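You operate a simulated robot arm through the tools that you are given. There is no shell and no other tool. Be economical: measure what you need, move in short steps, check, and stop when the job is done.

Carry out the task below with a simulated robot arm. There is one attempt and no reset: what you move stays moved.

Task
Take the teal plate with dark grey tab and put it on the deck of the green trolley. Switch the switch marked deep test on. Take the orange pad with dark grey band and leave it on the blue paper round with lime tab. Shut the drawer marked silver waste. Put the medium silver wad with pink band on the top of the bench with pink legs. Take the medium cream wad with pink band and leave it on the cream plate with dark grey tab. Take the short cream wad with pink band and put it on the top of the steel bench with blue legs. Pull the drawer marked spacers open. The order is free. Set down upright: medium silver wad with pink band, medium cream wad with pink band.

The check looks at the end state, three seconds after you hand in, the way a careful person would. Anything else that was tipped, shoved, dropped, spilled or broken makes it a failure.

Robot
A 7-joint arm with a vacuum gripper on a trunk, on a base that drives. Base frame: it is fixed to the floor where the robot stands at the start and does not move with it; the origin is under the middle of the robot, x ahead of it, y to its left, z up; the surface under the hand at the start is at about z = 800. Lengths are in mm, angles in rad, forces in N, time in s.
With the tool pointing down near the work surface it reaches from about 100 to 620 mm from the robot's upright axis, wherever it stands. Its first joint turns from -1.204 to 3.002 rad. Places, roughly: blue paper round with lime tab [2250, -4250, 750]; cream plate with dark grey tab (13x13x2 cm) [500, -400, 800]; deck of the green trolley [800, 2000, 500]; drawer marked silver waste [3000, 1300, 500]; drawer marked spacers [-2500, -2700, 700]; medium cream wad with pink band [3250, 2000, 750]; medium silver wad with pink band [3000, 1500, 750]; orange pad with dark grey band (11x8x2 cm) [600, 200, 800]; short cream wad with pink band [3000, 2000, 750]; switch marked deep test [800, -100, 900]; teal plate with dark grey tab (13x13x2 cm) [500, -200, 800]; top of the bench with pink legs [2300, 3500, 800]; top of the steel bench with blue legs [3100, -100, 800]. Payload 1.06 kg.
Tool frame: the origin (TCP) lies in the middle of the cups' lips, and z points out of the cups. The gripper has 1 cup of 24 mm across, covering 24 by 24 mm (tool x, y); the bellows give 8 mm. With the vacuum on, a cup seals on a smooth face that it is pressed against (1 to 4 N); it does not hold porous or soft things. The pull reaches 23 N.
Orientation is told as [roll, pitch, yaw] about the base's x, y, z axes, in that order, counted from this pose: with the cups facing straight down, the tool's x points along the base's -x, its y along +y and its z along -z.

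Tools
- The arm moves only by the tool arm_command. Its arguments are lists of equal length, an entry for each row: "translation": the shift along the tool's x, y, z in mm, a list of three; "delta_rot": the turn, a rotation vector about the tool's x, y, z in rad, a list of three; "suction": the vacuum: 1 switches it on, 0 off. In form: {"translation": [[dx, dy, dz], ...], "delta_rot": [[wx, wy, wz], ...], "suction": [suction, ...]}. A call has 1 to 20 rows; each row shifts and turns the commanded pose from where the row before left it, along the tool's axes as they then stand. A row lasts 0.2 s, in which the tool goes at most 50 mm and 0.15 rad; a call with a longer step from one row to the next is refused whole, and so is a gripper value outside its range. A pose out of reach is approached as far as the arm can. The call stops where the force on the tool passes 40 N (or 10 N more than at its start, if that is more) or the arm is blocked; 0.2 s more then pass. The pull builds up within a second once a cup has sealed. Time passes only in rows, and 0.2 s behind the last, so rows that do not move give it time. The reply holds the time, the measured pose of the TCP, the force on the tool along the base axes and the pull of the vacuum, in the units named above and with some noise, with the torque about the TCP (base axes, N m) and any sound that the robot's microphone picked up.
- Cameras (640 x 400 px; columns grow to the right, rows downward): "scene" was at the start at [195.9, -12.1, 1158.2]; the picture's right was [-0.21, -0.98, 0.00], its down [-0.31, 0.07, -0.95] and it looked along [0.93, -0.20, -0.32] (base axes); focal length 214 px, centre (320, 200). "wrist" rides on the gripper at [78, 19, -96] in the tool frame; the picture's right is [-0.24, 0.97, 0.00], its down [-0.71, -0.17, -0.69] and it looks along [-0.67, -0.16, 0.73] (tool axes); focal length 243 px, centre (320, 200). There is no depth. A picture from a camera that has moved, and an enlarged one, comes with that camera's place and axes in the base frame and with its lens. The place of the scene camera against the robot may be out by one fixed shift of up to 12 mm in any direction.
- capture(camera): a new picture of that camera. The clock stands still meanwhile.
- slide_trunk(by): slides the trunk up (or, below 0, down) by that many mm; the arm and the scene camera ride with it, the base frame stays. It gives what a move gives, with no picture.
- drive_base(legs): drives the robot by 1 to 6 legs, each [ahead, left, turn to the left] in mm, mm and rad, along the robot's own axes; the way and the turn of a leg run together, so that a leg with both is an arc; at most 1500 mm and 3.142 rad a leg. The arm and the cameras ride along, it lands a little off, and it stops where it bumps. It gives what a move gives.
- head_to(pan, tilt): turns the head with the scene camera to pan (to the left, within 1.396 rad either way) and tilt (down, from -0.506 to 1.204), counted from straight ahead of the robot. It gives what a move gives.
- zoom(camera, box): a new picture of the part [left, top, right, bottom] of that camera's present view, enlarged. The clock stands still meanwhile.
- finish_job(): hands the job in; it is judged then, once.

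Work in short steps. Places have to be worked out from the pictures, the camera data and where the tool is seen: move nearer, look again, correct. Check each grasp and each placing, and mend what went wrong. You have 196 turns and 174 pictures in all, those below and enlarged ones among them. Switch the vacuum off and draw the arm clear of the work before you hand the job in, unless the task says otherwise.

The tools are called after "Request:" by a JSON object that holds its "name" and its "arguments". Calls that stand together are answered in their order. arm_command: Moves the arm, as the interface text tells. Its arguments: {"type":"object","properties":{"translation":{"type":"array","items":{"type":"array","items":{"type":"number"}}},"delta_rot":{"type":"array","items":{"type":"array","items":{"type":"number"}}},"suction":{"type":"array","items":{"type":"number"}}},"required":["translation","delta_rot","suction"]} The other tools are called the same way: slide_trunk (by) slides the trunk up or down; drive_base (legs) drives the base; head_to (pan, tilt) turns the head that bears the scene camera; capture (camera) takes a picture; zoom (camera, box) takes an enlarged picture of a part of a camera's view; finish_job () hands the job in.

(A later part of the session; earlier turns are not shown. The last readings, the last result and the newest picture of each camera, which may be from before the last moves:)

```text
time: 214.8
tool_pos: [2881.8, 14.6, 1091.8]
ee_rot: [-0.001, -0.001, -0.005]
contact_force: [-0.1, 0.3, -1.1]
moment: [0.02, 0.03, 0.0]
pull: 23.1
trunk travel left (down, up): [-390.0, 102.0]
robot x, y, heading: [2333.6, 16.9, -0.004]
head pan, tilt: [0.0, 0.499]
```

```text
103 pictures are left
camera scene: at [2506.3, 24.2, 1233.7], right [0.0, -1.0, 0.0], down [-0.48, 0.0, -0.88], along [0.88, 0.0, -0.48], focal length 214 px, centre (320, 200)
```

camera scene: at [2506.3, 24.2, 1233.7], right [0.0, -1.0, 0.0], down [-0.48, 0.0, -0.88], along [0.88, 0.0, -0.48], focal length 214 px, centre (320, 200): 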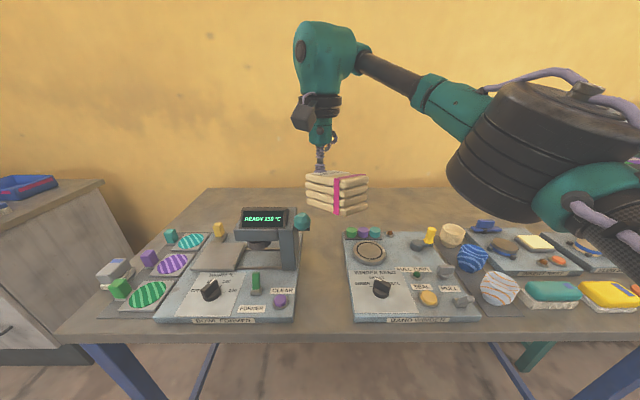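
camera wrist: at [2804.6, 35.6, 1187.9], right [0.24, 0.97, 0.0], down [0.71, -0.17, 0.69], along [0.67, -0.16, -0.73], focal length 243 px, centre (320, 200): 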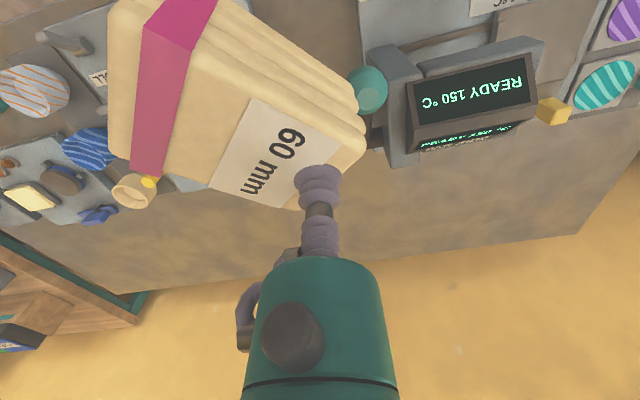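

The lever ball is at about (2910,70,967), unmoved. I rotate the wad back by 0.62 rad and shift to (2830,21), in front of the ball.

Request:
{"name": "arm_command", "arguments": {"translation": [[10, 1, 0], [10, 1, 0], [10, 1, 0], [10, 1, 0], [10, 2, 0]], "delta_rot": [[0, 0, 0], [0, 0, 0], [0, 0, 0], [0, 0, 0], [0, 0, 0]], "suction": [1, 1, 1, 1, 1]}}

Request:
{"name": "arm_command", "arguments": {"translation": [[0, 0, 0], [0, 0, 0], [0, 0, 0], [0, 0, 0], [0, 0, 0]], "delta_rot": [[0, 0, 0.124], [0, 0, 0.124], [0, 0, 0.124], [0, 0, 0.124], [0, 0, 0.124]], "suction": [1, 1, 1, 1, 1]}}

Request:
{"name": "capture", "arguments": {"camera": "scene"}}

Request:
{"name": "capture", "arguments": {"camera": "wrist"}}

```text
time: 216.0
tool_pos: [2830.8, 21.8, 1094.0]
ee_rot: [0.001, 0.0, -0.005]
contact_force: [-0.3, -0.1, -0.6]
moment: [0.05, 0.06, 0.02]
pull: 23.0
trunk travel left (down, up): [-390.0, 102.0]
robot x, y, heading: [2331.3, 18.6, -0.007]
head pan, tilt: [0.0, 0.499]
```

```text
time: 217.2
tool_pos: [2831.7, 20.9, 1093.7]
ee_rot: [0.0, -0.001, -0.626]
contact_force: [-0.2, 0.3, -1.2]
moment: [0.05, 0.07, -0.02]
pull: 22.9
trunk travel left (down, up): [-390.0, 102.0]
robot x, y, heading: [2331.9, 17.5, -0.007]
head pan, tilt: [0.0, 0.499]
```

```text
102 pictures are left
camera scene: at [2506.2, 24.3, 1233.7], right [0.0, -1.0, 0.0], down [-0.48, 0.0, -0.88], along [0.88, 0.0, -0.48], focal length 214 px, centre (320, 200)
```

scene: 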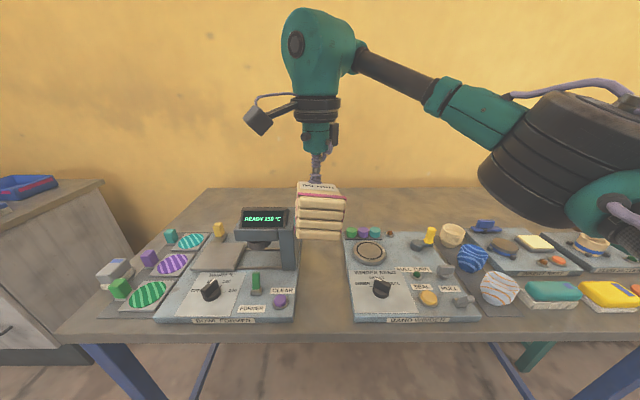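

```text
101 pictures are left
camera wrist: at [2780.1, 84.1, 1188.4], right [0.76, 0.65, 0.0], down [0.47, -0.55, 0.69], along [0.45, -0.52, -0.73], focal length 243 px, centre (320, 200)
```

wrist: 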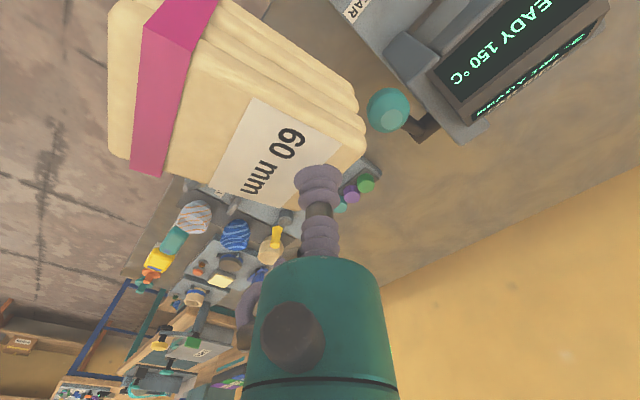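

Aligned. From both cameras the gap is y≈-63..+62, so I shift 13 mm toward -y and lower to z≈905 for a check.

Request:
{"name": "arm_command", "arguments": {"translation": [[-7.6, -10.5, 0], [0, 0, 45], [0, 0, 45], [0, 0, 45], [0, 0, 45]], "delta_rot": [[0, 0, 0], [0, 0, 0], [0, 0, 0], [0, 0, 0], [0, 0, 0]], "suction": [1, 1, 1, 1, 1]}}

Request:
{"name": "zoom", "arguments": {"camera": "scene", "box": [220, 180, 420, 340]}}

Request:
{"name": "capture", "arguments": {"camera": "wrist"}}

```text
time: 218.4
tool_pos: [2833.1, 5.0, 911.8]
ee_rot: [0.001, -0.001, -0.624]
contact_force: [0.1, 0.8, -0.9]
moment: [0.07, 0.03, -0.06]
pull: 22.6
trunk travel left (down, up): [-390.0, 102.0]
robot x, y, heading: [2335.0, 17.0, -0.007]
head pan, tilt: [0.0, 0.499]
```

```text
2.50 times, centred on (320, 260) of scene
camera zoom: at [2506.4, 24.2, 1233.7], right [0.0, -1.0, 0.0], down [-0.48, 0.0, -0.88], along [0.88, 0.0, -0.48], focal length 536 px, centre (320, 50)
```

zoom: 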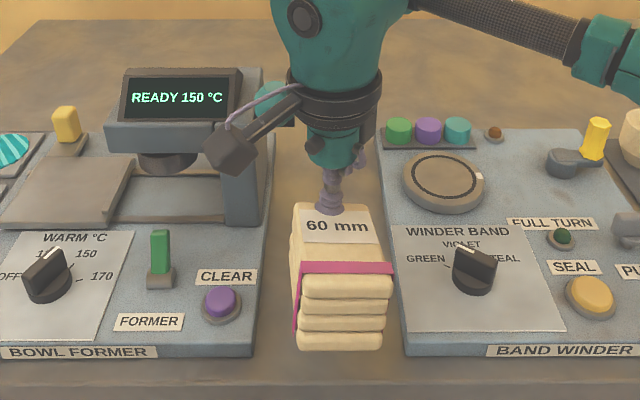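

```text
99 pictures are left
camera wrist: at [2781.2, 67.8, 1006.7], right [0.76, 0.65, 0.0], down [0.47, -0.55, 0.69], along [0.45, -0.52, -0.73], focal length 243 px, centre (320, 200)
```

wrist: 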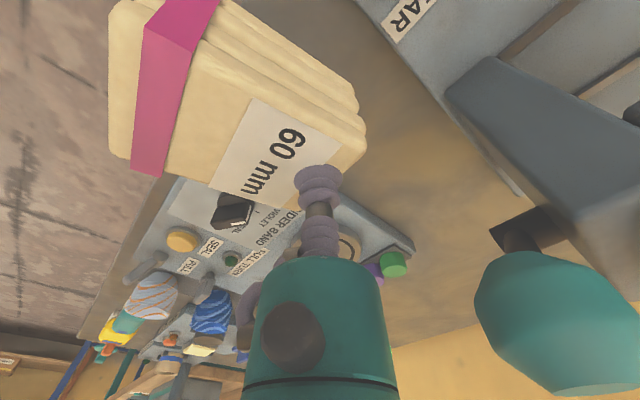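

Well centred in the gap with the ball clear. I lower further to contact.

Request:
{"name": "arm_command", "arguments": {"translation": [[0, 0, 20], [0, 0, 12], [0, 0, 4], [0, 0, 4], [0, 0, 3], [0, 0, 3]], "delta_rot": [[0, 0, 0], [0, 0, 0], [0, 0, 0], [0, 0, 0], [0, 0, 0], [0, 0, 0]], "suction": [1, 1, 1, 1, 1, 1]}}

Request:
{"name": "zoom", "arguments": {"camera": "scene", "box": [220, 180, 420, 340]}}

```text
time: 219.8
tool_pos: [2832.0, 7.4, 866.4]
ee_rot: [0.001, 0.0, -0.625]
contact_force: [-0.6, -0.3, -1.2]
moment: [0.05, 0.02, -0.01]
pull: 22.5
trunk travel left (down, up): [-390.0, 102.0]
robot x, y, heading: [2337.5, 15.2, -0.004]
head pan, tilt: [0.0, 0.499]
```

```text
2.50 times, centred on (320, 260) of scene
camera zoom: at [2506.2, 24.3, 1233.7], right [0.0, -1.0, 0.0], down [-0.48, 0.0, -0.88], along [0.88, 0.0, -0.48], focal length 536 px, centre (320, 50)
```

zoom: 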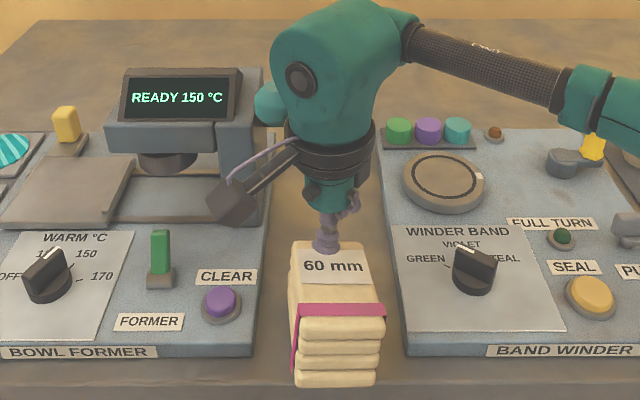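

No contact yet, and the wad's front is only ~10 mm from the bench edge, so I shift it 22 mm farther in, then lower on.

Request:
{"name": "arm_command", "arguments": {"translation": [[-9, 6, 0], [-9, 6, 0], [0, 0, 3], [0, 0, 3], [0, 0, 2], [0, 0, 2]], "delta_rot": [[0, 0, 0], [0, 0, 0], [0, 0, 0], [0, 0, 0], [0, 0, 0], [0, 0, 0]], "suction": [1, 1, 1, 1, 1, 1]}}

```text
time: 221.2
tool_pos: [2853.4, 7.5, 857.3]
ee_rot: [0.005, -0.003, -0.624]
contact_force: [-1.4, 6.0, 20.9]
moment: [-0.15, 0.1, -0.03]
pull: 22.7
trunk travel left (down, up): [-390.0, 102.0]
robot x, y, heading: [2333.9, 14.6, -0.001]
head pan, tilt: [0.0, 0.499]
```

Contact with the bench. I release and rise straight up.

Request:
{"name": "arm_command", "arguments": {"translation": [[0, 0, 0], [0, 0, 0], [0, 0, 0], [0, 0, 0], [0, 0, -2], [0, 0, -4], [0, 0, -10], [0, 0, -30], [0, 0, -45], [0, 0, -45], [0, 0, -45]], "delta_rot": [[0, 0, 0], [0, 0, 0], [0, 0, 0], [0, 0, 0], [0, 0, 0], [0, 0, 0], [0, 0, 0], [0, 0, 0], [0, 0, 0], [0, 0, 0], [0, 0, 0]], "suction": [0, 0, 0, 0, 0, 0, 0, 0, 0, 0, 0]}}

Request:
{"name": "capture", "arguments": {"camera": "scene"}}

```text
time: 223.6
tool_pos: [2856.1, 10.2, 1039.2]
ee_rot: [0.002, 0.0, -0.623]
contact_force: [0.1, 0.3, 0.1]
moment: [0.0, 0.02, 0.02]
pull: 0.0
trunk travel left (down, up): [-390.0, 102.0]
robot x, y, heading: [2334.2, 17.7, -0.001]
head pan, tilt: [0.0, 0.499]
```

```text
97 pictures are left
camera scene: at [2505.9, 24.4, 1233.8], right [0.0, -1.0, 0.0], down [-0.48, 0.0, -0.88], along [0.88, 0.0, -0.48], focal length 214 px, centre (320, 200)
```

scene: 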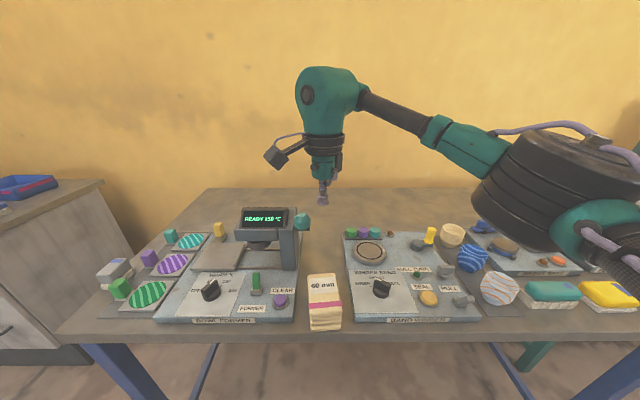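

Short cream wad placed on the bench. I back off, restore the tool yaw and height, and return to the wad counter.

Request:
{"name": "drive_base", "arguments": {"legs": [[-230, 0, 0]]}}

Request:
{"name": "arm_command", "arguments": {"translation": [[0, 0, 0], [0, 0, 0], [0, 0, 0], [0, 0, 0], [0, 0, 0]], "delta_rot": [[0, 0, -0.1246], [0, 0, -0.1246], [0, 0, -0.1246], [0, 0, -0.1246], [0, 0, -0.1246]], "suction": [0, 0, 0, 0, 0]}}

Request:
{"name": "drive_base", "arguments": {"legs": [[0, 1450, 0], [0, 460, 0], [480, 0, 0]]}}

Request:
{"name": "capture", "arguments": {"camera": "scene"}}

Request:
{"name": "capture", "arguments": {"camera": "wrist"}}

```text
time: 225.4
tool_pos: [2621.6, 13.6, 1038.8]
ee_rot: [0.001, -0.003, -0.616]
contact_force: [0.8, -1.0, 0.6]
moment: [-0.01, -0.01, 0.01]
pull: 0.1
trunk travel left (down, up): [-390.0, 102.0]
robot x, y, heading: [2098.1, 13.3, -0.002]
head pan, tilt: [0.0, 0.499]
```

```text
time: 226.6
tool_pos: [2623.4, 15.3, 1039.3]
ee_rot: [0.001, 0.0, 0.009]
contact_force: [0.2, -0.4, 0.6]
moment: [-0.04, 0.01, 0.03]
pull: 0.1
trunk travel left (down, up): [-390.0, 102.0]
robot x, y, heading: [2096.9, 19.1, 0.005]
head pan, tilt: [0.0, 0.499]
```

```text
time: 245.7
tool_pos: [3129.4, 1835.9, 1039.4]
ee_rot: [0.0, 0.001, -0.036]
contact_force: [0.5, 0.2, -0.3]
moment: [-0.02, 0.01, -0.01]
pull: 0.1
trunk travel left (down, up): [-390.0, 102.0]
robot x, y, heading: [2605.3, 1863.5, -0.041]
head pan, tilt: [0.0, 0.499]
```

```text
96 pictures are left
camera scene: at [2778.8, 1862.1, 1233.7], right [-0.04, -1.0, 0.0], down [-0.48, 0.02, -0.88], along [0.88, -0.04, -0.48], focal length 214 px, centre (320, 200)
```

scene: 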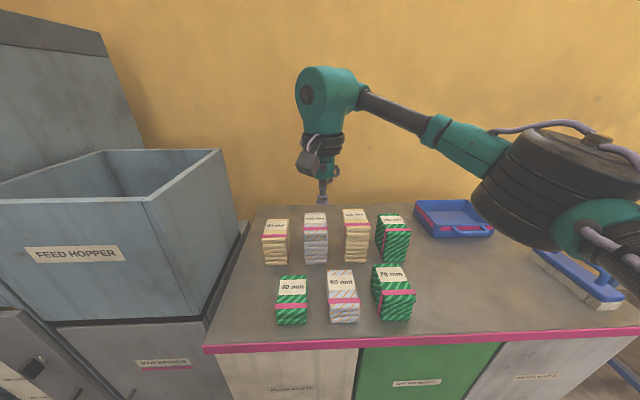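

```text
95 pictures are left
camera wrist: at [3052.7, 1858.4, 1134.9], right [0.27, 0.96, 0.0], down [0.7, -0.2, 0.69], along [0.66, -0.19, -0.73], focal length 243 px, centre (320, 200)
```

wrist: 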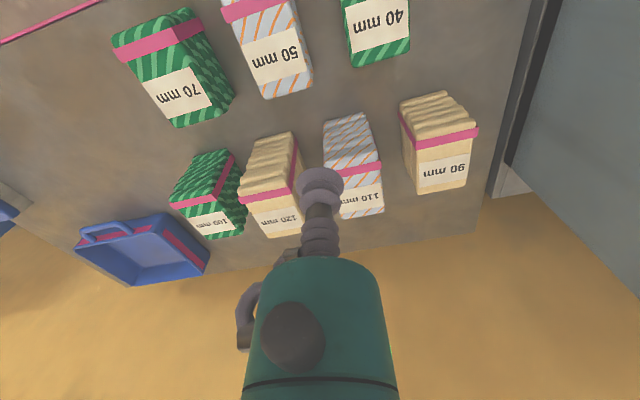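

The 90 mm wad's label is at about (3271,1956). I straighten and drive so the tool is above it.

Request:
{"name": "drive_base", "arguments": {"legs": [[0, 100, 0.041], [135, 0, 0]]}}

Request:
{"name": "capture", "arguments": {"camera": "wrist"}}

```text
time: 248.1
tool_pos: [3263.3, 1956.8, 1038.4]
ee_rot: [-0.001, -0.001, 0.004]
contact_force: [0.8, -0.1, -0.2]
moment: [0.02, 0.02, -0.01]
pull: 0.0
trunk travel left (down, up): [-390.0, 102.0]
robot x, y, heading: [2738.4, 1964.3, -0.005]
head pan, tilt: [0.0, 0.499]
```

```text
94 pictures are left
camera wrist: at [3185.6, 1976.9, 1134.8], right [0.23, 0.97, 0.0], down [0.71, -0.17, 0.69], along [0.67, -0.16, -0.73], focal length 243 px, centre (320, 200)
```

wrist: 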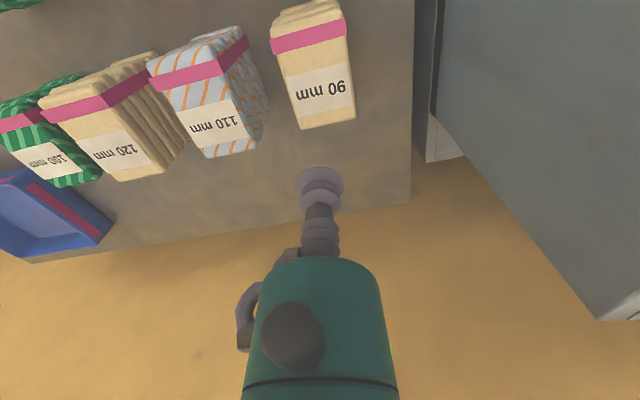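

Right above it. I descend to just over the label (top ≈ 888).

Request:
{"name": "arm_command", "arguments": {"translation": [[-2, 1, 45], [0, 0, 45], [0, 0, 42], [0, 0, 6], [0, 0, 4], [0, 0, 3], [0, 0, 3], [0, 0, 3]], "delta_rot": [[0, 0, 0], [0, 0, 0], [0, 0, 0], [0, 0, 0], [0, 0, 0], [0, 0, 0], [0, 0, 0], [0, 0, 0]], "suction": [0, 0, 0, 1, 1, 1, 1, 1]}}

```text
time: 249.9
tool_pos: [3263.9, 1958.9, 890.8]
ee_rot: [0.001, -0.003, 0.001]
contact_force: [2.4, 0.1, 4.8]
moment: [0.0, 0.06, -0.01]
pull: 22.6
trunk travel left (down, up): [-390.0, 102.0]
robot x, y, heading: [2737.6, 1958.9, 0.0]
head pan, tilt: [0.0, 0.499]
```

Sealed. I lift and look.

Request:
{"name": "arm_command", "arguments": {"translation": [[0, 0, -4], [0, 0, -8], [0, 0, -20], [0, 0, -40], [0, 0, -40], [0, 0, -35]], "delta_rot": [[0, 0, 0], [0, 0, 0], [0, 0, 0], [0, 0, 0], [0, 0, 0], [0, 0, 0]], "suction": [1, 1, 1, 1, 1, 1]}}

Request:
{"name": "capture", "arguments": {"camera": "wrist"}}

```text
time: 251.3
tool_pos: [3264.3, 1958.0, 1035.3]
ee_rot: [0.0, 0.0, 0.003]
contact_force: [0.7, -0.3, -0.6]
moment: [-0.01, -0.02, 0.0]
pull: 22.9
trunk travel left (down, up): [-390.0, 102.0]
robot x, y, heading: [2741.3, 1965.7, 0.003]
head pan, tilt: [0.0, 0.499]
```

```text
93 pictures are left
camera wrist: at [3186.9, 1978.3, 1131.3], right [0.23, 0.97, 0.0], down [0.71, -0.17, 0.69], along [0.67, -0.16, -0.73], focal length 243 px, centre (320, 200)
```

wrist: 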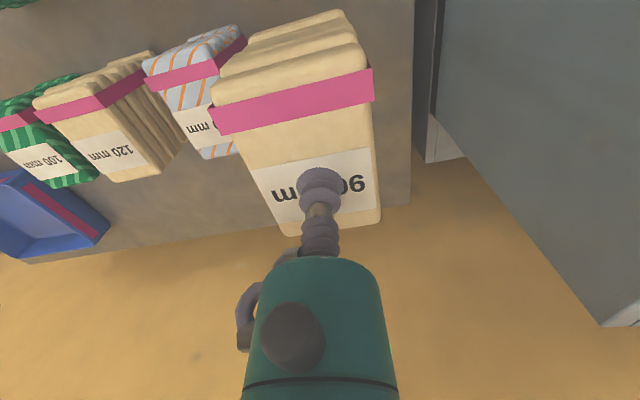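

Held upright. I drive back around the table's left end to its front side.

Request:
{"name": "drive_base", "arguments": {"legs": [[-400, 0, 0], [0, -700, 0], [-1500, 0, 0], [-1150, 0, 0]]}}

```text
time: 272.3
tool_pos: [233.8, 1385.9, 1035.6]
ee_rot: [0.001, -0.001, -0.1]
contact_force: [-0.2, 0.0, -0.9]
moment: [0.01, -0.03, 0.0]
pull: 23.2
trunk travel left (down, up): [-390.0, 102.0]
robot x, y, heading: [-287.6, 1441.6, -0.108]
head pan, tilt: [0.0, 0.499]
```

I correct the heading and drive right along the front of the table.

Request:
{"name": "drive_base", "arguments": {"legs": [[0, 0, 0.105], [0, -1450, 0], [0, -360, 0]]}}

Request:
{"name": "capture", "arguments": {"camera": "scene"}}

Request:
{"name": "capture", "arguments": {"camera": "wrist"}}

```text
time: 288.7
tool_pos: [271.8, -304.8, 1035.3]
ee_rot: [0.001, -0.002, 0.045]
contact_force: [-0.6, -0.3, -1.7]
moment: [-0.03, 0.02, 0.01]
pull: 23.1
trunk travel left (down, up): [-390.0, 102.0]
robot x, y, heading: [-251.8, -318.5, 0.041]
head pan, tilt: [0.0, 0.499]
```

```text
92 pictures are left
camera scene: at [-80.6, -307.8, 1233.7], right [0.04, -1.0, 0.0], down [-0.48, -0.02, -0.88], along [0.88, 0.04, -0.48], focal length 214 px, centre (320, 200)
```

scene: 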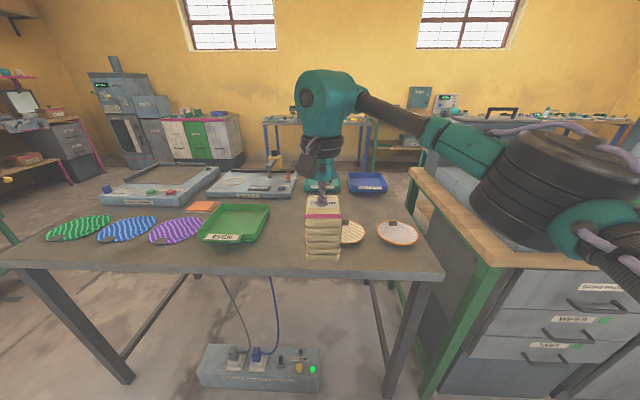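

```text
91 pictures are left
camera wrist: at [194.3, -287.5, 1130.8], right [0.19, 0.98, 0.0], down [0.71, -0.14, 0.69], along [0.67, -0.13, -0.73], focal length 243 px, centre (320, 200)
```

wrist: 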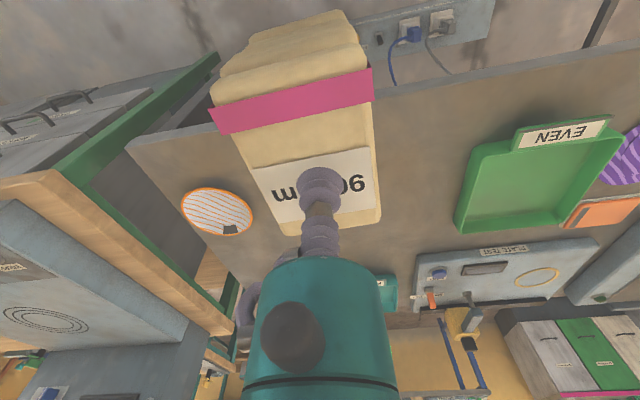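

I straighten, drive a bit nearer and look at the cream plate beside the wad before going over it.

Request:
{"name": "drive_base", "arguments": {"legs": [[0, 0, -0.042], [130, 0, 0]]}}

Request:
{"name": "capture", "arguments": {"camera": "wrist"}}

Request:
{"name": "capture", "arguments": {"camera": "scene"}}

```text
time: 290.3
tool_pos: [405.3, -325.6, 1034.3]
ee_rot: [-0.001, -0.001, 0.007]
contact_force: [0.4, 0.3, -0.8]
moment: [0.03, 0.01, 0.01]
pull: 23.1
trunk travel left (down, up): [-390.0, 102.0]
robot x, y, heading: [-120.4, -322.6, 0.001]
head pan, tilt: [0.0, 0.499]
```

```text
90 pictures are left
camera wrist: at [327.1, -305.3, 1130.6], right [0.23, 0.97, 0.0], down [0.71, -0.17, 0.69], along [0.67, -0.16, -0.73], focal length 243 px, centre (320, 200)
```

wrist: 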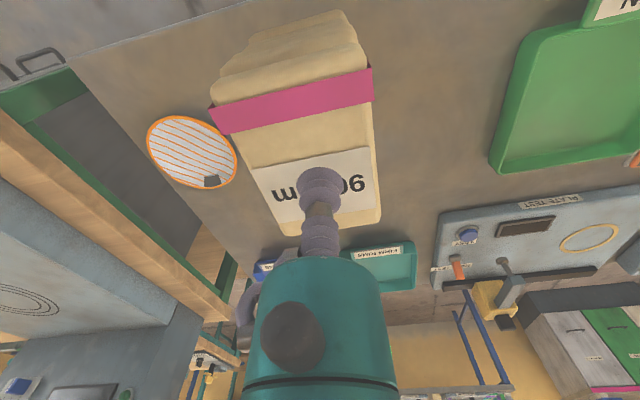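

```text
89 pictures are left
camera scene: at [51.5, -314.4, 1233.6], right [0.0, -1.0, 0.0], down [-0.48, 0.0, -0.88], along [0.88, 0.0, -0.48], focal length 214 px, centre (320, 200)
```

scene: 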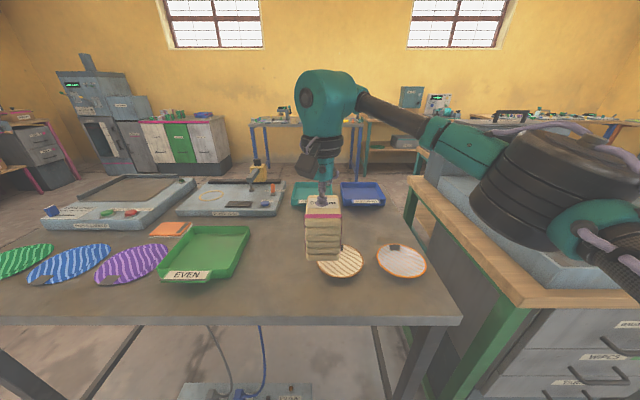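

Plates are spaced 170 mm: cream one at (474,-376). I drive the wad over it, then fine-tune with the arm.

Request:
{"name": "drive_base", "arguments": {"legs": [[75, -46, 0]]}}

```text
time: 291.4
tool_pos: [477.7, -370.8, 1035.7]
ee_rot: [-0.001, 0.0, 0.003]
contact_force: [0.9, -0.8, -0.6]
moment: [0.02, -0.02, 0.02]
pull: 22.8
trunk travel left (down, up): [-390.0, 102.0]
robot x, y, heading: [-49.7, -368.5, 0.003]
head pan, tilt: [0.0, 0.499]
```

I adjust 5 mm and lower to just above the plate, then look.

Request:
{"name": "arm_command", "arguments": {"translation": [[-5, -1, 30], [0, 0, 40], [0, 0, 40], [0, 0, 5]], "delta_rot": [[0, 0, 0], [0, 0, 0], [0, 0, 0], [0, 0, 0]], "suction": [1, 1, 1, 1]}}

Request:
{"name": "zoom", "arguments": {"camera": "scene", "box": [220, 170, 420, 310]}}

Request:
{"name": "capture", "arguments": {"camera": "wrist"}}

```text
time: 292.4
tool_pos: [482.0, -372.4, 919.2]
ee_rot: [-0.001, 0.0, 0.003]
contact_force: [-0.8, -0.3, -1.2]
moment: [0.01, 0.01, 0.01]
pull: 22.4
trunk travel left (down, up): [-390.0, 102.0]
robot x, y, heading: [-44.4, -366.0, -0.005]
head pan, tilt: [0.0, 0.499]
```

```text
2.86 times, centred on (320, 240) of scene
camera zoom: at [124.1, -360.1, 1233.8], right [0.0, -1.0, 0.0], down [-0.48, 0.0, -0.88], along [0.88, 0.0, -0.48], focal length 613 px, centre (320, 86)
```

zoom: 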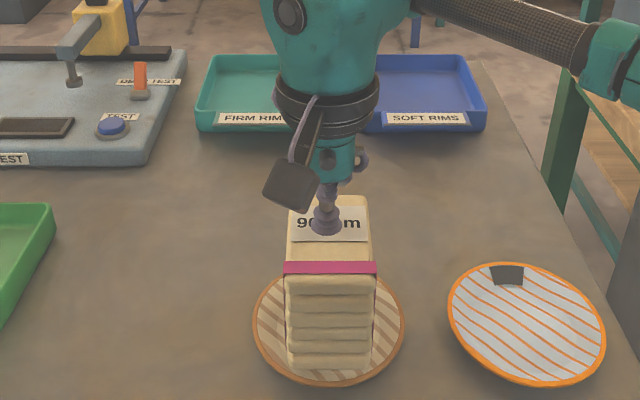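

```text
87 pictures are left
camera wrist: at [404.2, -352.5, 1014.6], right [0.23, 0.97, 0.0], down [0.71, -0.17, 0.69], along [0.67, -0.16, -0.73], focal length 243 px, centre (320, 200)
```

wrist: 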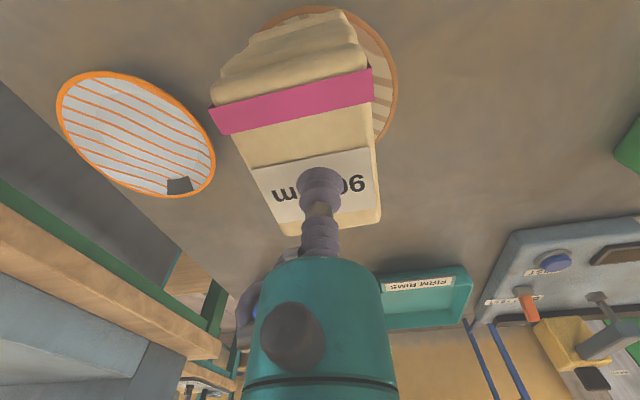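

Laterally centred; lengthwise the wad sits ~6 mm too near. I shift 6 mm forward and lower to contact.

Request:
{"name": "arm_command", "arguments": {"translation": [[-6, 0, 5], [0, 0, 5], [0, 0, 4], [0, 0, 3], [0, 0, 3], [0, 0, 2]], "delta_rot": [[0, 0, 0], [0, 0, 0], [0, 0, 0], [0, 0, 0], [0, 0, 0], [0, 0, 0]], "suction": [1, 1, 1, 1, 1, 1]}}

Request:
{"name": "zoom", "arguments": {"camera": "scene", "box": [220, 170, 420, 310]}}

```text
time: 293.8
tool_pos: [487.9, -372.1, 899.0]
ee_rot: [0.002, -0.003, 0.003]
contact_force: [4.8, -0.6, 22.9]
moment: [-0.07, 0.27, 0.01]
pull: 23.2
trunk travel left (down, up): [-390.0, 102.0]
robot x, y, heading: [-47.9, -365.4, -0.011]
head pan, tilt: [0.0, 0.499]
```

```text
2.86 times, centred on (320, 240) of scene
camera zoom: at [123.0, -360.2, 1234.0], right [0.0, -1.0, 0.0], down [-0.48, 0.0, -0.88], along [0.88, 0.0, -0.48], focal length 613 px, centre (320, 86)
```

zoom: 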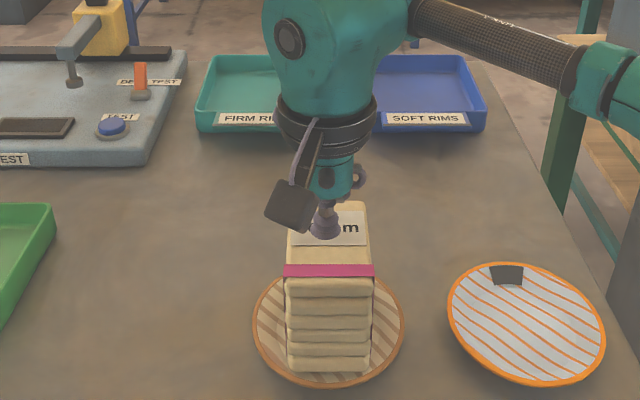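

Contact, the wad stands within the plate. I release and rise gently.

Request:
{"name": "arm_command", "arguments": {"translation": [[0, 0, -1], [0, 0, -1], [0, 0, 0], [0, 0, 0], [0, 0, 0], [0, 0, -2], [0, 0, -3], [0, 0, -10], [0, 0, -30], [0, 0, -45], [0, 0, -45]], "delta_rot": [[0, 0, 0], [0, 0, 0], [0, 0, 0], [0, 0, 0], [0, 0, 0], [0, 0, 0], [0, 0, 0], [0, 0, 0], [0, 0, 0], [0, 0, 0], [0, 0, 0]], "suction": [1, 1, 0, 0, 0, 0, 0, 0, 0, 0, 0]}}

Request:
{"name": "zoom", "arguments": {"camera": "scene", "box": [220, 170, 420, 310]}}

Request:
{"name": "capture", "arguments": {"camera": "wrist"}}

```text
time: 296.2
tool_pos: [486.2, -373.7, 1036.0]
ee_rot: [0.0, -0.001, 0.004]
contact_force: [0.5, 0.8, -0.2]
moment: [0.02, -0.02, 0.0]
pull: 0.1
trunk travel left (down, up): [-390.0, 102.0]
robot x, y, heading: [-49.4, -367.2, -0.005]
head pan, tilt: [0.0, 0.499]
```

```text
2.86 times, centred on (320, 240) of scene
camera zoom: at [123.8, -360.1, 1233.8], right [0.0, -1.0, 0.0], down [-0.48, 0.0, -0.88], along [0.88, 0.0, -0.48], focal length 613 px, centre (320, 86)
```

zoom: 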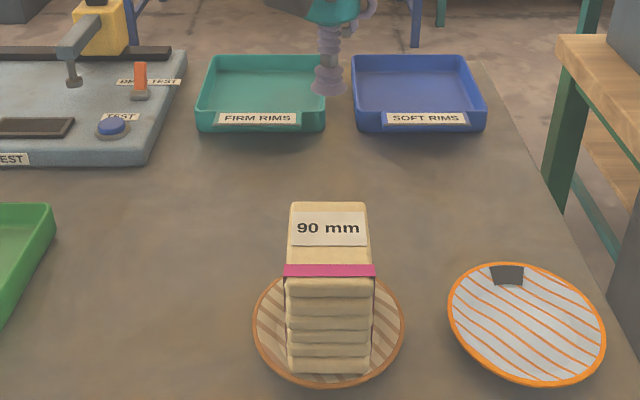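

```text
84 pictures are left
camera wrist: at [409.6, -353.4, 1131.8], right [0.23, 0.97, 0.0], down [0.71, -0.17, 0.69], along [0.67, -0.16, -0.73], focal length 243 px, centre (320, 200)
```

wrist: 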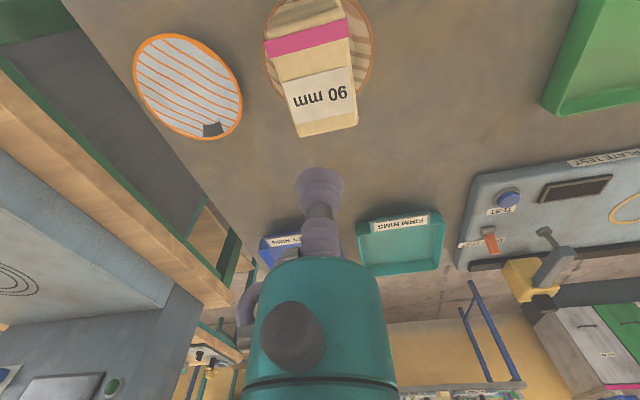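

Medium cream wad stands on its plate. Next I drive left to the orange pad (around (620,181)).

Request:
{"name": "drive_base", "arguments": {"legs": [[0, 553, 0], [90, 0, 0]]}}

Request:
{"name": "capture", "arguments": {"camera": "wrist"}}

```text
time: 302.1
tool_pos: [579.0, 161.3, 1034.7]
ee_rot: [0.0, 0.0, 0.002]
contact_force: [-0.2, 0.2, 0.4]
moment: [0.0, 0.01, 0.0]
pull: 0.0
trunk travel left (down, up): [-390.0, 102.0]
robot x, y, heading: [45.4, 167.9, -0.001]
head pan, tilt: [0.0, 0.499]
```

```text
83 pictures are left
camera wrist: at [502.0, 182.8, 1131.1], right [0.23, 0.97, 0.0], down [0.71, -0.17, 0.69], along [0.67, -0.16, -0.73], focal length 243 px, centre (320, 200)
```

wrist: 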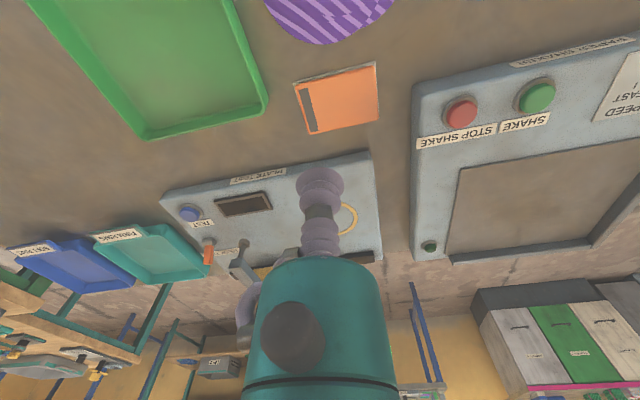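

Pad centre computes to (625,178). I move over it and lower to ~836.

Request:
{"name": "arm_command", "arguments": {"translation": [[-23, 9, 0], [-22, 10, 0], [0, 0, 45], [0, 0, 45], [0, 0, 45], [0, 0, 45], [0, 0, 18]], "delta_rot": [[0, 0, 0], [0, 0, 0], [0, 0, 0], [0, 0, 0], [0, 0, 0], [0, 0, 0], [0, 0, 0]], "suction": [0, 0, 0, 0, 0, 0, 0]}}

Request:
{"name": "capture", "arguments": {"camera": "wrist"}}

```text
time: 303.8
tool_pos: [623.0, 181.6, 837.7]
ee_rot: [0.0, -0.002, 0.001]
contact_force: [-0.3, 0.5, 0.1]
moment: [0.03, -0.02, 0.0]
pull: 0.1
trunk travel left (down, up): [-390.0, 102.0]
robot x, y, heading: [40.3, 169.4, -0.001]
head pan, tilt: [0.0, 0.499]
```

```text
82 pictures are left
camera wrist: at [547.3, 201.8, 933.5], right [0.23, 0.97, 0.0], down [0.71, -0.17, 0.69], along [0.67, -0.16, -0.73], focal length 243 px, centre (320, 200)
```

wrist: 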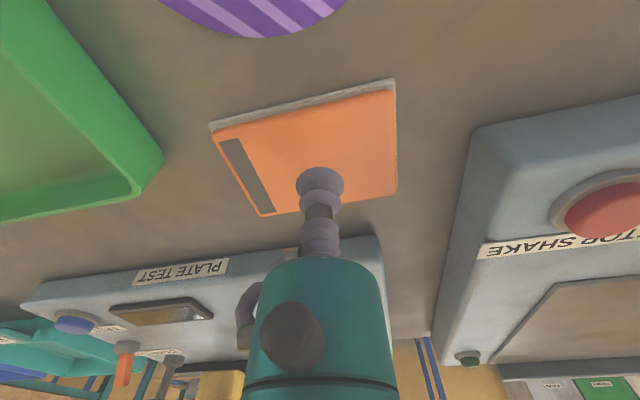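

Over the orange face, a bit behind its middle by perspective. I lower with the vacuum on.

Request:
{"name": "arm_command", "arguments": {"translation": [[0, 0, 5], [0, 0, 4], [0, 0, 3], [0, 0, 3], [0, 0, 3], [0, 0, 3], [0, 0, 0], [0, 0, 0]], "delta_rot": [[0, 0, 0], [0, 0, 0], [0, 0, 0], [0, 0, 0], [0, 0, 0], [0, 0, 0], [0, 0, 0], [0, 0, 0]], "suction": [1, 1, 1, 1, 1, 1, 1, 1]}}

```text
time: 305.6
tool_pos: [623.8, 181.9, 817.0]
ee_rot: [-0.001, -0.002, 0.004]
contact_force: [-0.2, -1.4, 0.4]
moment: [0.01, 0.02, -0.01]
pull: 23.3
trunk travel left (down, up): [-390.0, 102.0]
robot x, y, heading: [42.3, 168.5, -0.003]
head pan, tilt: [0.0, 0.499]
```

Sealed at 23 N. I lift high, back off and drive toward -y to scout the route to the paper round.

Request:
{"name": "arm_command", "arguments": {"translation": [[0, 0, -4], [0, 0, -10], [0, 0, -40], [0, 0, -45], [0, 0, -45], [0, 0, -45], [0, 0, -30]], "delta_rot": [[0, 0, 0], [0, 0, 0], [0, 0, 0], [0, 0, 0], [0, 0, 0], [0, 0, 0], [0, 0, 0]], "suction": [1, 1, 1, 1, 1, 1, 1]}}

Request:
{"name": "drive_base", "arguments": {"legs": [[-400, 0, 0], [0, 0, -1.57], [1000, 0, 0]]}}

Request:
{"name": "capture", "arguments": {"camera": "scene"}}

Request:
{"name": "head_to", "arguments": {"pan": 0.9, "tilt": 0.35}}

Request:
{"name": "capture", "arguments": {"camera": "scene"}}

```text
time: 307.1
tool_pos: [623.6, 184.3, 1039.7]
ee_rot: [0.001, -0.002, 0.001]
contact_force: [-0.2, -0.4, -0.6]
moment: [0.01, 0.01, -0.02]
pull: 23.2
trunk travel left (down, up): [-390.0, 102.0]
robot x, y, heading: [43.2, 169.0, -0.004]
head pan, tilt: [0.0, 0.499]
```

```text
time: 318.2
tool_pos: [-412.2, -1387.5, 1038.3]
ee_rot: [0.0, -0.002, -1.617]
contact_force: [0.0, 0.4, -1.2]
moment: [0.0, 0.02, 0.03]
pull: 23.0
trunk travel left (down, up): [-390.0, 102.0]
robot x, y, heading: [-400.6, -801.3, -1.621]
head pan, tilt: [0.0, 0.499]
```

```text
81 pictures are left
camera scene: at [-403.6, -967.5, 1233.7], right [-1.0, 0.05, 0.0], down [0.02, 0.48, -0.88], along [-0.04, -0.88, -0.48], focal length 214 px, centre (320, 200)
```

scene: 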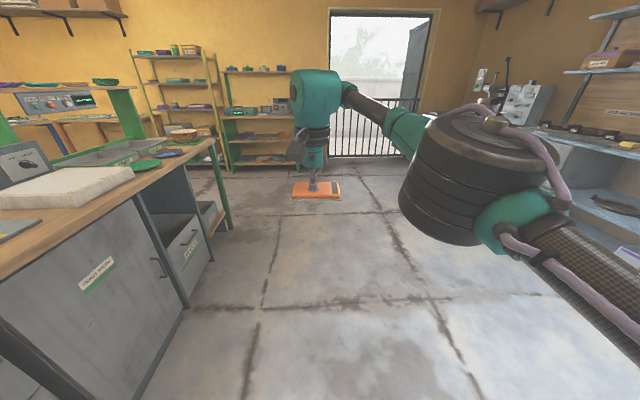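

```text
time: 319.4
tool_pos: [-412.8, -1388.0, 1039.3]
ee_rot: [-0.001, -0.001, -1.618]
contact_force: [0.2, -0.6, -0.7]
moment: [0.05, 0.01, 0.05]
pull: 22.5
trunk travel left (down, up): [-390.0, 102.0]
robot x, y, heading: [-398.4, -804.7, -1.619]
head pan, tilt: [0.901, 0.351]
```

```text
80 pictures are left
camera scene: at [-329.1, -937.9, 1247.4], right [-0.66, -0.75, 0.0], down [-0.26, 0.23, -0.94], along [0.71, -0.62, -0.34], focal length 214 px, centre (320, 200)
```

scene: 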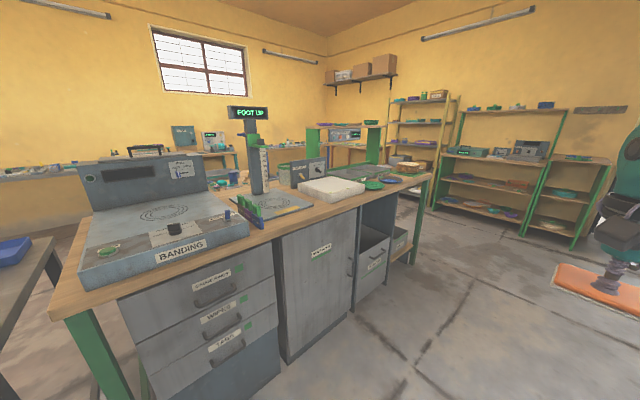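

The wooden bench ends near y≈-2700 and a corridor lies beyond. I drive down to y≈-3500 and look toward +x.

Request:
{"name": "drive_base", "arguments": {"legs": [[0, 0, 0.05], [1500, 0, 0], [1150, 0, 0], [0, 0, 1.5]]}}

Request:
{"name": "head_to", "arguments": {"pan": 0, "tilt": 0.35}}

Request:
{"name": "capture", "arguments": {"camera": "scene"}}

```text
time: 336.4
tool_pos: [239.3, -3501.9, 1038.5]
ee_rot: [-0.001, -0.001, -0.086]
contact_force: [0.5, 0.4, -0.4]
moment: [0.01, -0.01, 0.02]
pull: 23.0
trunk travel left (down, up): [-390.0, 102.0]
robot x, y, heading: [-338.0, -3465.7, -0.086]
head pan, tilt: [0.901, 0.351]
```

```text
time: 337.6
tool_pos: [239.7, -3501.6, 1038.2]
ee_rot: [0.0, -0.001, -0.086]
contact_force: [-0.1, -0.1, -0.3]
moment: [-0.01, 0.02, 0.03]
pull: 22.9
trunk travel left (down, up): [-390.0, 102.0]
robot x, y, heading: [-340.0, -3463.8, -0.088]
head pan, tilt: [0.0, 0.351]
```

```text
79 pictures are left
camera scene: at [-166.2, -3472.7, 1247.4], right [-0.09, -1.0, 0.0], down [-0.34, 0.03, -0.94], along [0.94, -0.08, -0.34], focal length 214 px, centre (320, 200)
```

scene: 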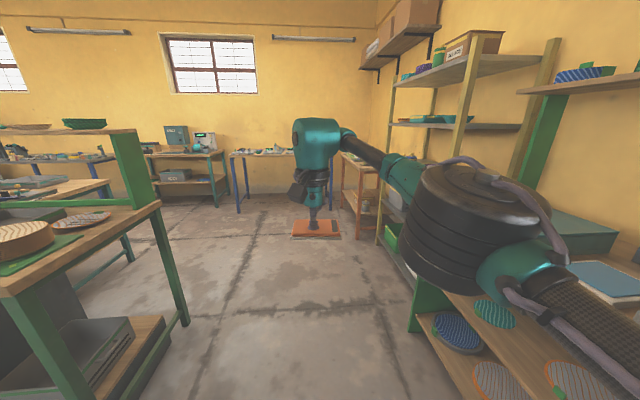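

The target seems to be on the orange-legged table at the far right. I drive along the corridor.

Request:
{"name": "drive_base", "arguments": {"legs": [[0, 0, 0.087], [1500, 0, 0], [400, 0, 0], [0, 0, -1.0]]}}

Request:
{"name": "capture", "arguments": {"camera": "scene"}}

```text
time: 350.0
tool_pos: [1906.1, -3870.7, 1038.0]
ee_rot: [0.001, -0.002, -0.923]
contact_force: [0.2, -0.2, -1.0]
moment: [0.02, 0.01, -0.01]
pull: 23.8
trunk travel left (down, up): [-390.0, 102.0]
robot x, y, heading: [1547.6, -3413.6, -0.93]
head pan, tilt: [0.0, 0.351]
```

```text
78 pictures are left
camera scene: at [1651.6, -3543.0, 1247.4], right [-0.8, -0.6, 0.0], down [-0.21, 0.28, -0.94], along [0.56, -0.75, -0.34], focal length 214 px, centre (320, 200)
```

scene: 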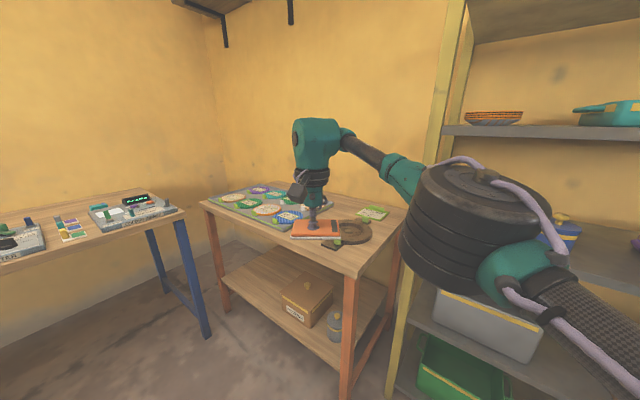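

The rounds lie on this table. I turn to face it squarely (-y) and move across to x≈2200.

Request:
{"name": "drive_base", "arguments": {"legs": [[0, 0, -0.641], [0, 660, 0]]}}

Request:
{"name": "head_to", "arguments": {"pan": 0, "tilt": 0.55}}

Request:
{"name": "capture", "arguments": {"camera": "scene"}}

Request:
{"name": "capture", "arguments": {"camera": "wrist"}}

```text
time: 358.0
tool_pos: [2220.8, -3993.3, 1038.3]
ee_rot: [-0.001, -0.002, -1.563]
contact_force: [-0.2, -0.6, -1.0]
moment: [0.04, 0.01, 0.0]
pull: 22.7
trunk travel left (down, up): [-390.0, 102.0]
robot x, y, heading: [2207.7, -3413.6, -1.565]
head pan, tilt: [0.0, 0.351]
```

```text
time: 358.7
tool_pos: [2220.5, -3992.9, 1038.7]
ee_rot: [0.0, -0.002, -1.563]
contact_force: [0.2, 0.2, -0.1]
moment: [0.01, -0.02, 0.02]
pull: 23.2
trunk travel left (down, up): [-390.0, 102.0]
robot x, y, heading: [2202.4, -3411.2, -1.564]
head pan, tilt: [0.0, 0.55]
```

```text
77 pictures are left
camera scene: at [2207.9, -3572.5, 1229.2], right [-1.0, 0.0, 0.0], down [0.0, 0.52, -0.85], along [0.0, -0.85, -0.52], focal length 214 px, centre (320, 200)
```

scene: 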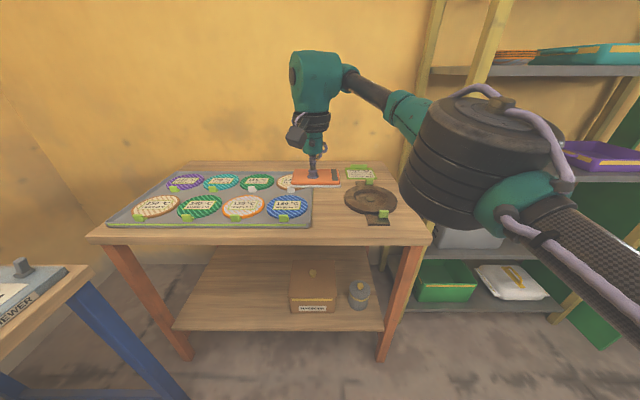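

```text
76 pictures are left
camera wrist: at [2240.5, -3913.3, 1134.2], right [0.97, -0.23, 0.0], down [-0.17, -0.71, 0.69], along [-0.16, -0.67, -0.73], focal length 243 px, centre (320, 200)
```

wrist: 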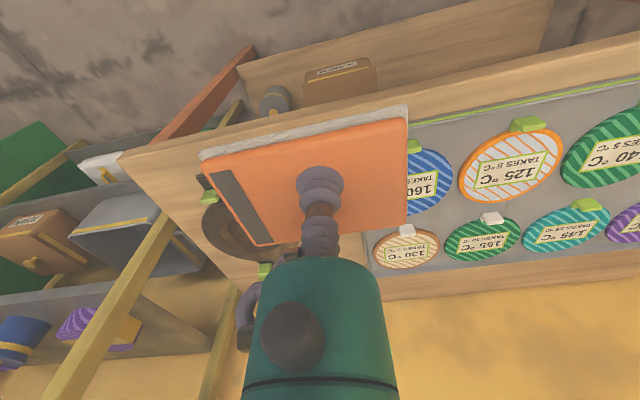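

The blue round is at the front right of the mat; I zoom in to check its tab.

Request:
{"name": "zoom", "arguments": {"camera": "scene", "box": [100, 160, 340, 240]}}

```text
2.67 times, centred on (220, 200) of scene
camera zoom: at [2207.9, -3572.5, 1229.2], right [-1.0, 0.0, 0.0], down [0.0, 0.52, -0.85], along [0.0, -0.85, -0.52], focal length 572 px, centre (587, 200)
```

zoom: 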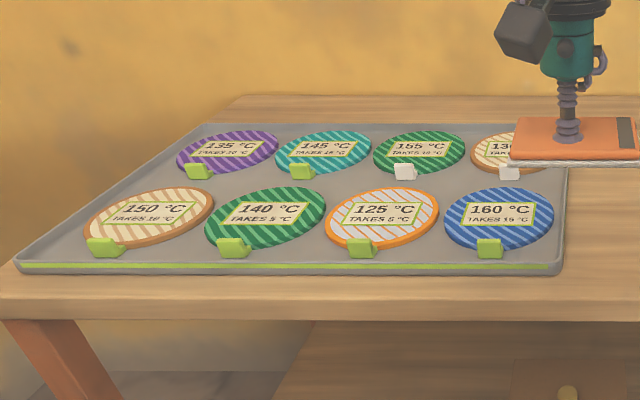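

The blue round with lime tab is at about x≈2326, y≈-4215. I drive 150 mm ahead and look again to fix depth by parallax.

Request:
{"name": "drive_base", "arguments": {"legs": [[150, 0, 0]]}}

Request:
{"name": "zoom", "arguments": {"camera": "scene", "box": [180, 170, 380, 290]}}

Request:
{"name": "capture", "arguments": {"camera": "wrist"}}

```text
time: 360.1
tool_pos: [2217.4, -4145.4, 1038.7]
ee_rot: [0.0, -0.002, -1.571]
contact_force: [0.3, -0.4, -0.7]
moment: [0.04, -0.01, 0.02]
pull: 22.9
trunk travel left (down, up): [-390.0, 102.0]
robot x, y, heading: [2207.0, -3563.0, -1.579]
head pan, tilt: [0.0, 0.55]
```

```text
3.20 times, centred on (280, 230) of scene
camera zoom: at [2206.7, -3723.8, 1229.0], right [-1.0, 0.0, 0.0], down [0.0, 0.52, -0.85], along [0.0, -0.85, -0.52], focal length 686 px, centre (448, 104)
```

zoom: 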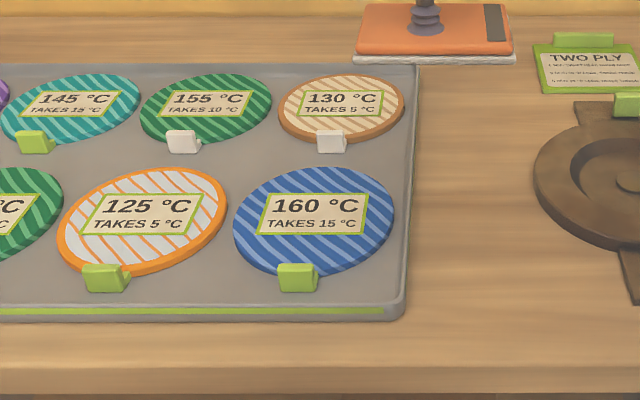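

```text
73 pictures are left
camera wrist: at [2236.5, -4064.8, 1134.0], right [0.97, -0.23, 0.0], down [-0.17, -0.71, 0.69], along [-0.16, -0.67, -0.73], focal length 243 px, centre (320, 200)
```

wrist: 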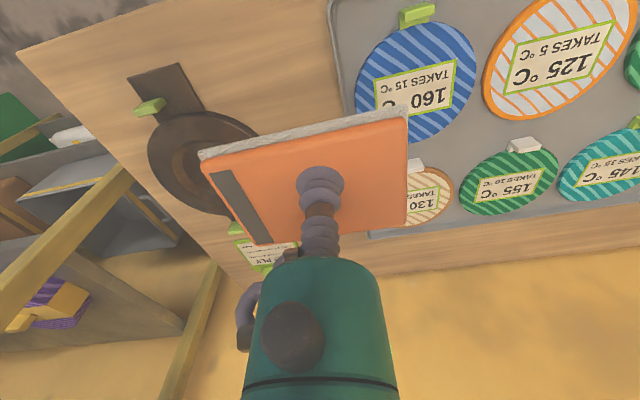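

Triangulation gives the round's centre ≈ (2321,-4182), z≈830; the pad's middle is 6 mm ahead of the cup, so TCP target (2323,-4176). I drive over.

Request:
{"name": "drive_base", "arguments": {"legs": [[0, 105, 0.008], [30, 0, 0]]}}

Request:
{"name": "zoom", "arguments": {"camera": "scene", "box": [220, 150, 420, 270]}}

Request:
{"name": "capture", "arguments": {"camera": "wrist"}}

```text
time: 362.1
tool_pos: [2323.6, -4174.5, 1038.0]
ee_rot: [-0.001, 0.001, -1.566]
contact_force: [0.2, -0.2, -0.7]
moment: [0.02, -0.02, -0.02]
pull: 22.5
trunk travel left (down, up): [-390.0, 102.0]
robot x, y, heading: [2307.8, -3597.2, -1.572]
head pan, tilt: [0.0, 0.55]
```

```text
3.20 times, centred on (320, 210) of scene
camera zoom: at [2311.4, -3754.3, 1229.0], right [-1.0, 0.0, 0.0], down [0.0, 0.52, -0.85], along [0.0, -0.85, -0.52], focal length 686 px, centre (320, 168)
```

zoom: 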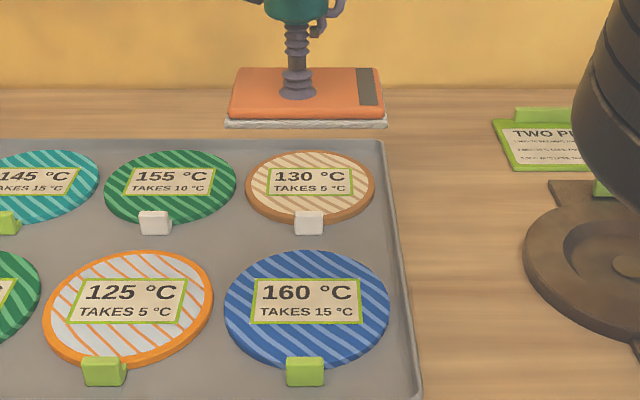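

```text
71 pictures are left
camera wrist: at [2342.8, -4095.2, 1133.9], right [0.97, -0.23, 0.0], down [-0.17, -0.71, 0.69], along [-0.16, -0.67, -0.73], focal length 243 px, centre (320, 200)
```

wrist: 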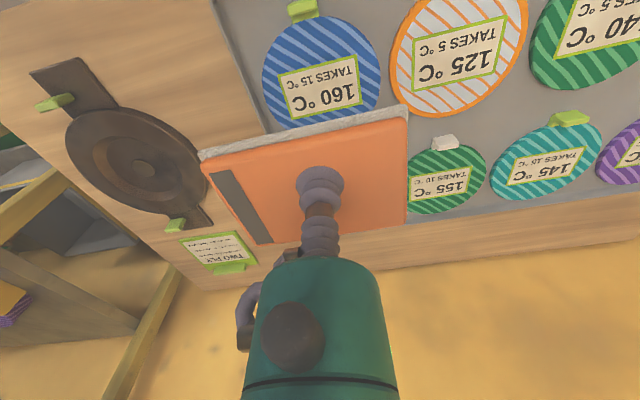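

Aligned to within a few mm. I lower to z≈885 and check.

Request:
{"name": "arm_command", "arguments": {"translation": [[-2, 0, 40], [0, 0, 40], [0, 0, 40], [0, 0, 30]], "delta_rot": [[0, 0, 0], [0, 0, 0], [0, 0, 0], [0, 0, 0]], "suction": [1, 1, 1, 1]}}

Request:
{"name": "zoom", "arguments": {"camera": "scene", "box": [220, 150, 420, 270]}}

Request:
{"name": "capture", "arguments": {"camera": "wrist"}}

```text
time: 363.1
tool_pos: [2321.7, -4173.8, 889.0]
ee_rot: [-0.001, -0.001, -1.565]
contact_force: [0.2, -0.2, -1.7]
moment: [0.01, -0.03, -0.02]
pull: 23.5
trunk travel left (down, up): [-390.0, 102.0]
robot x, y, heading: [2307.5, -3597.1, -1.568]
head pan, tilt: [0.0, 0.55]
```

```text
3.20 times, centred on (320, 210) of scene
camera zoom: at [2311.4, -3753.5, 1229.2], right [-1.0, 0.0, 0.0], down [0.0, 0.52, -0.85], along [0.0, -0.85, -0.52], focal length 686 px, centre (320, 168)
```

zoom: 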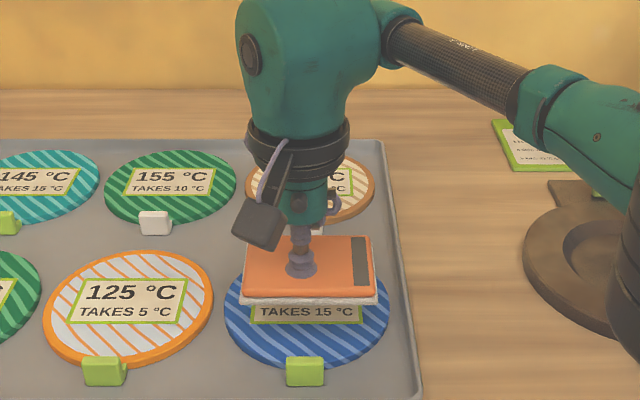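

```text
69 pictures are left
camera wrist: at [2342.5, -4094.4, 983.8], right [0.97, -0.23, 0.0], down [-0.17, -0.71, 0.69], along [-0.16, -0.67, -0.73], focal length 243 px, centre (320, 200)
```

wrist: 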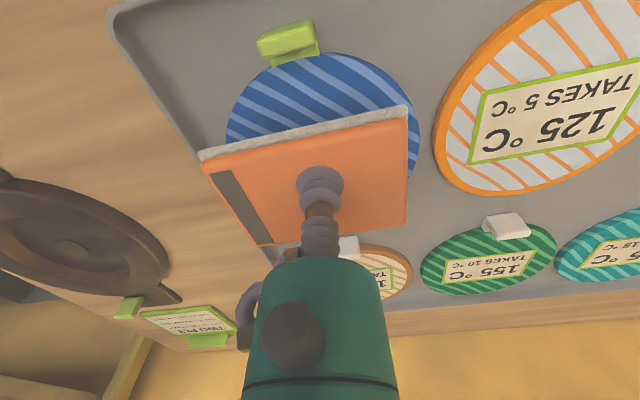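

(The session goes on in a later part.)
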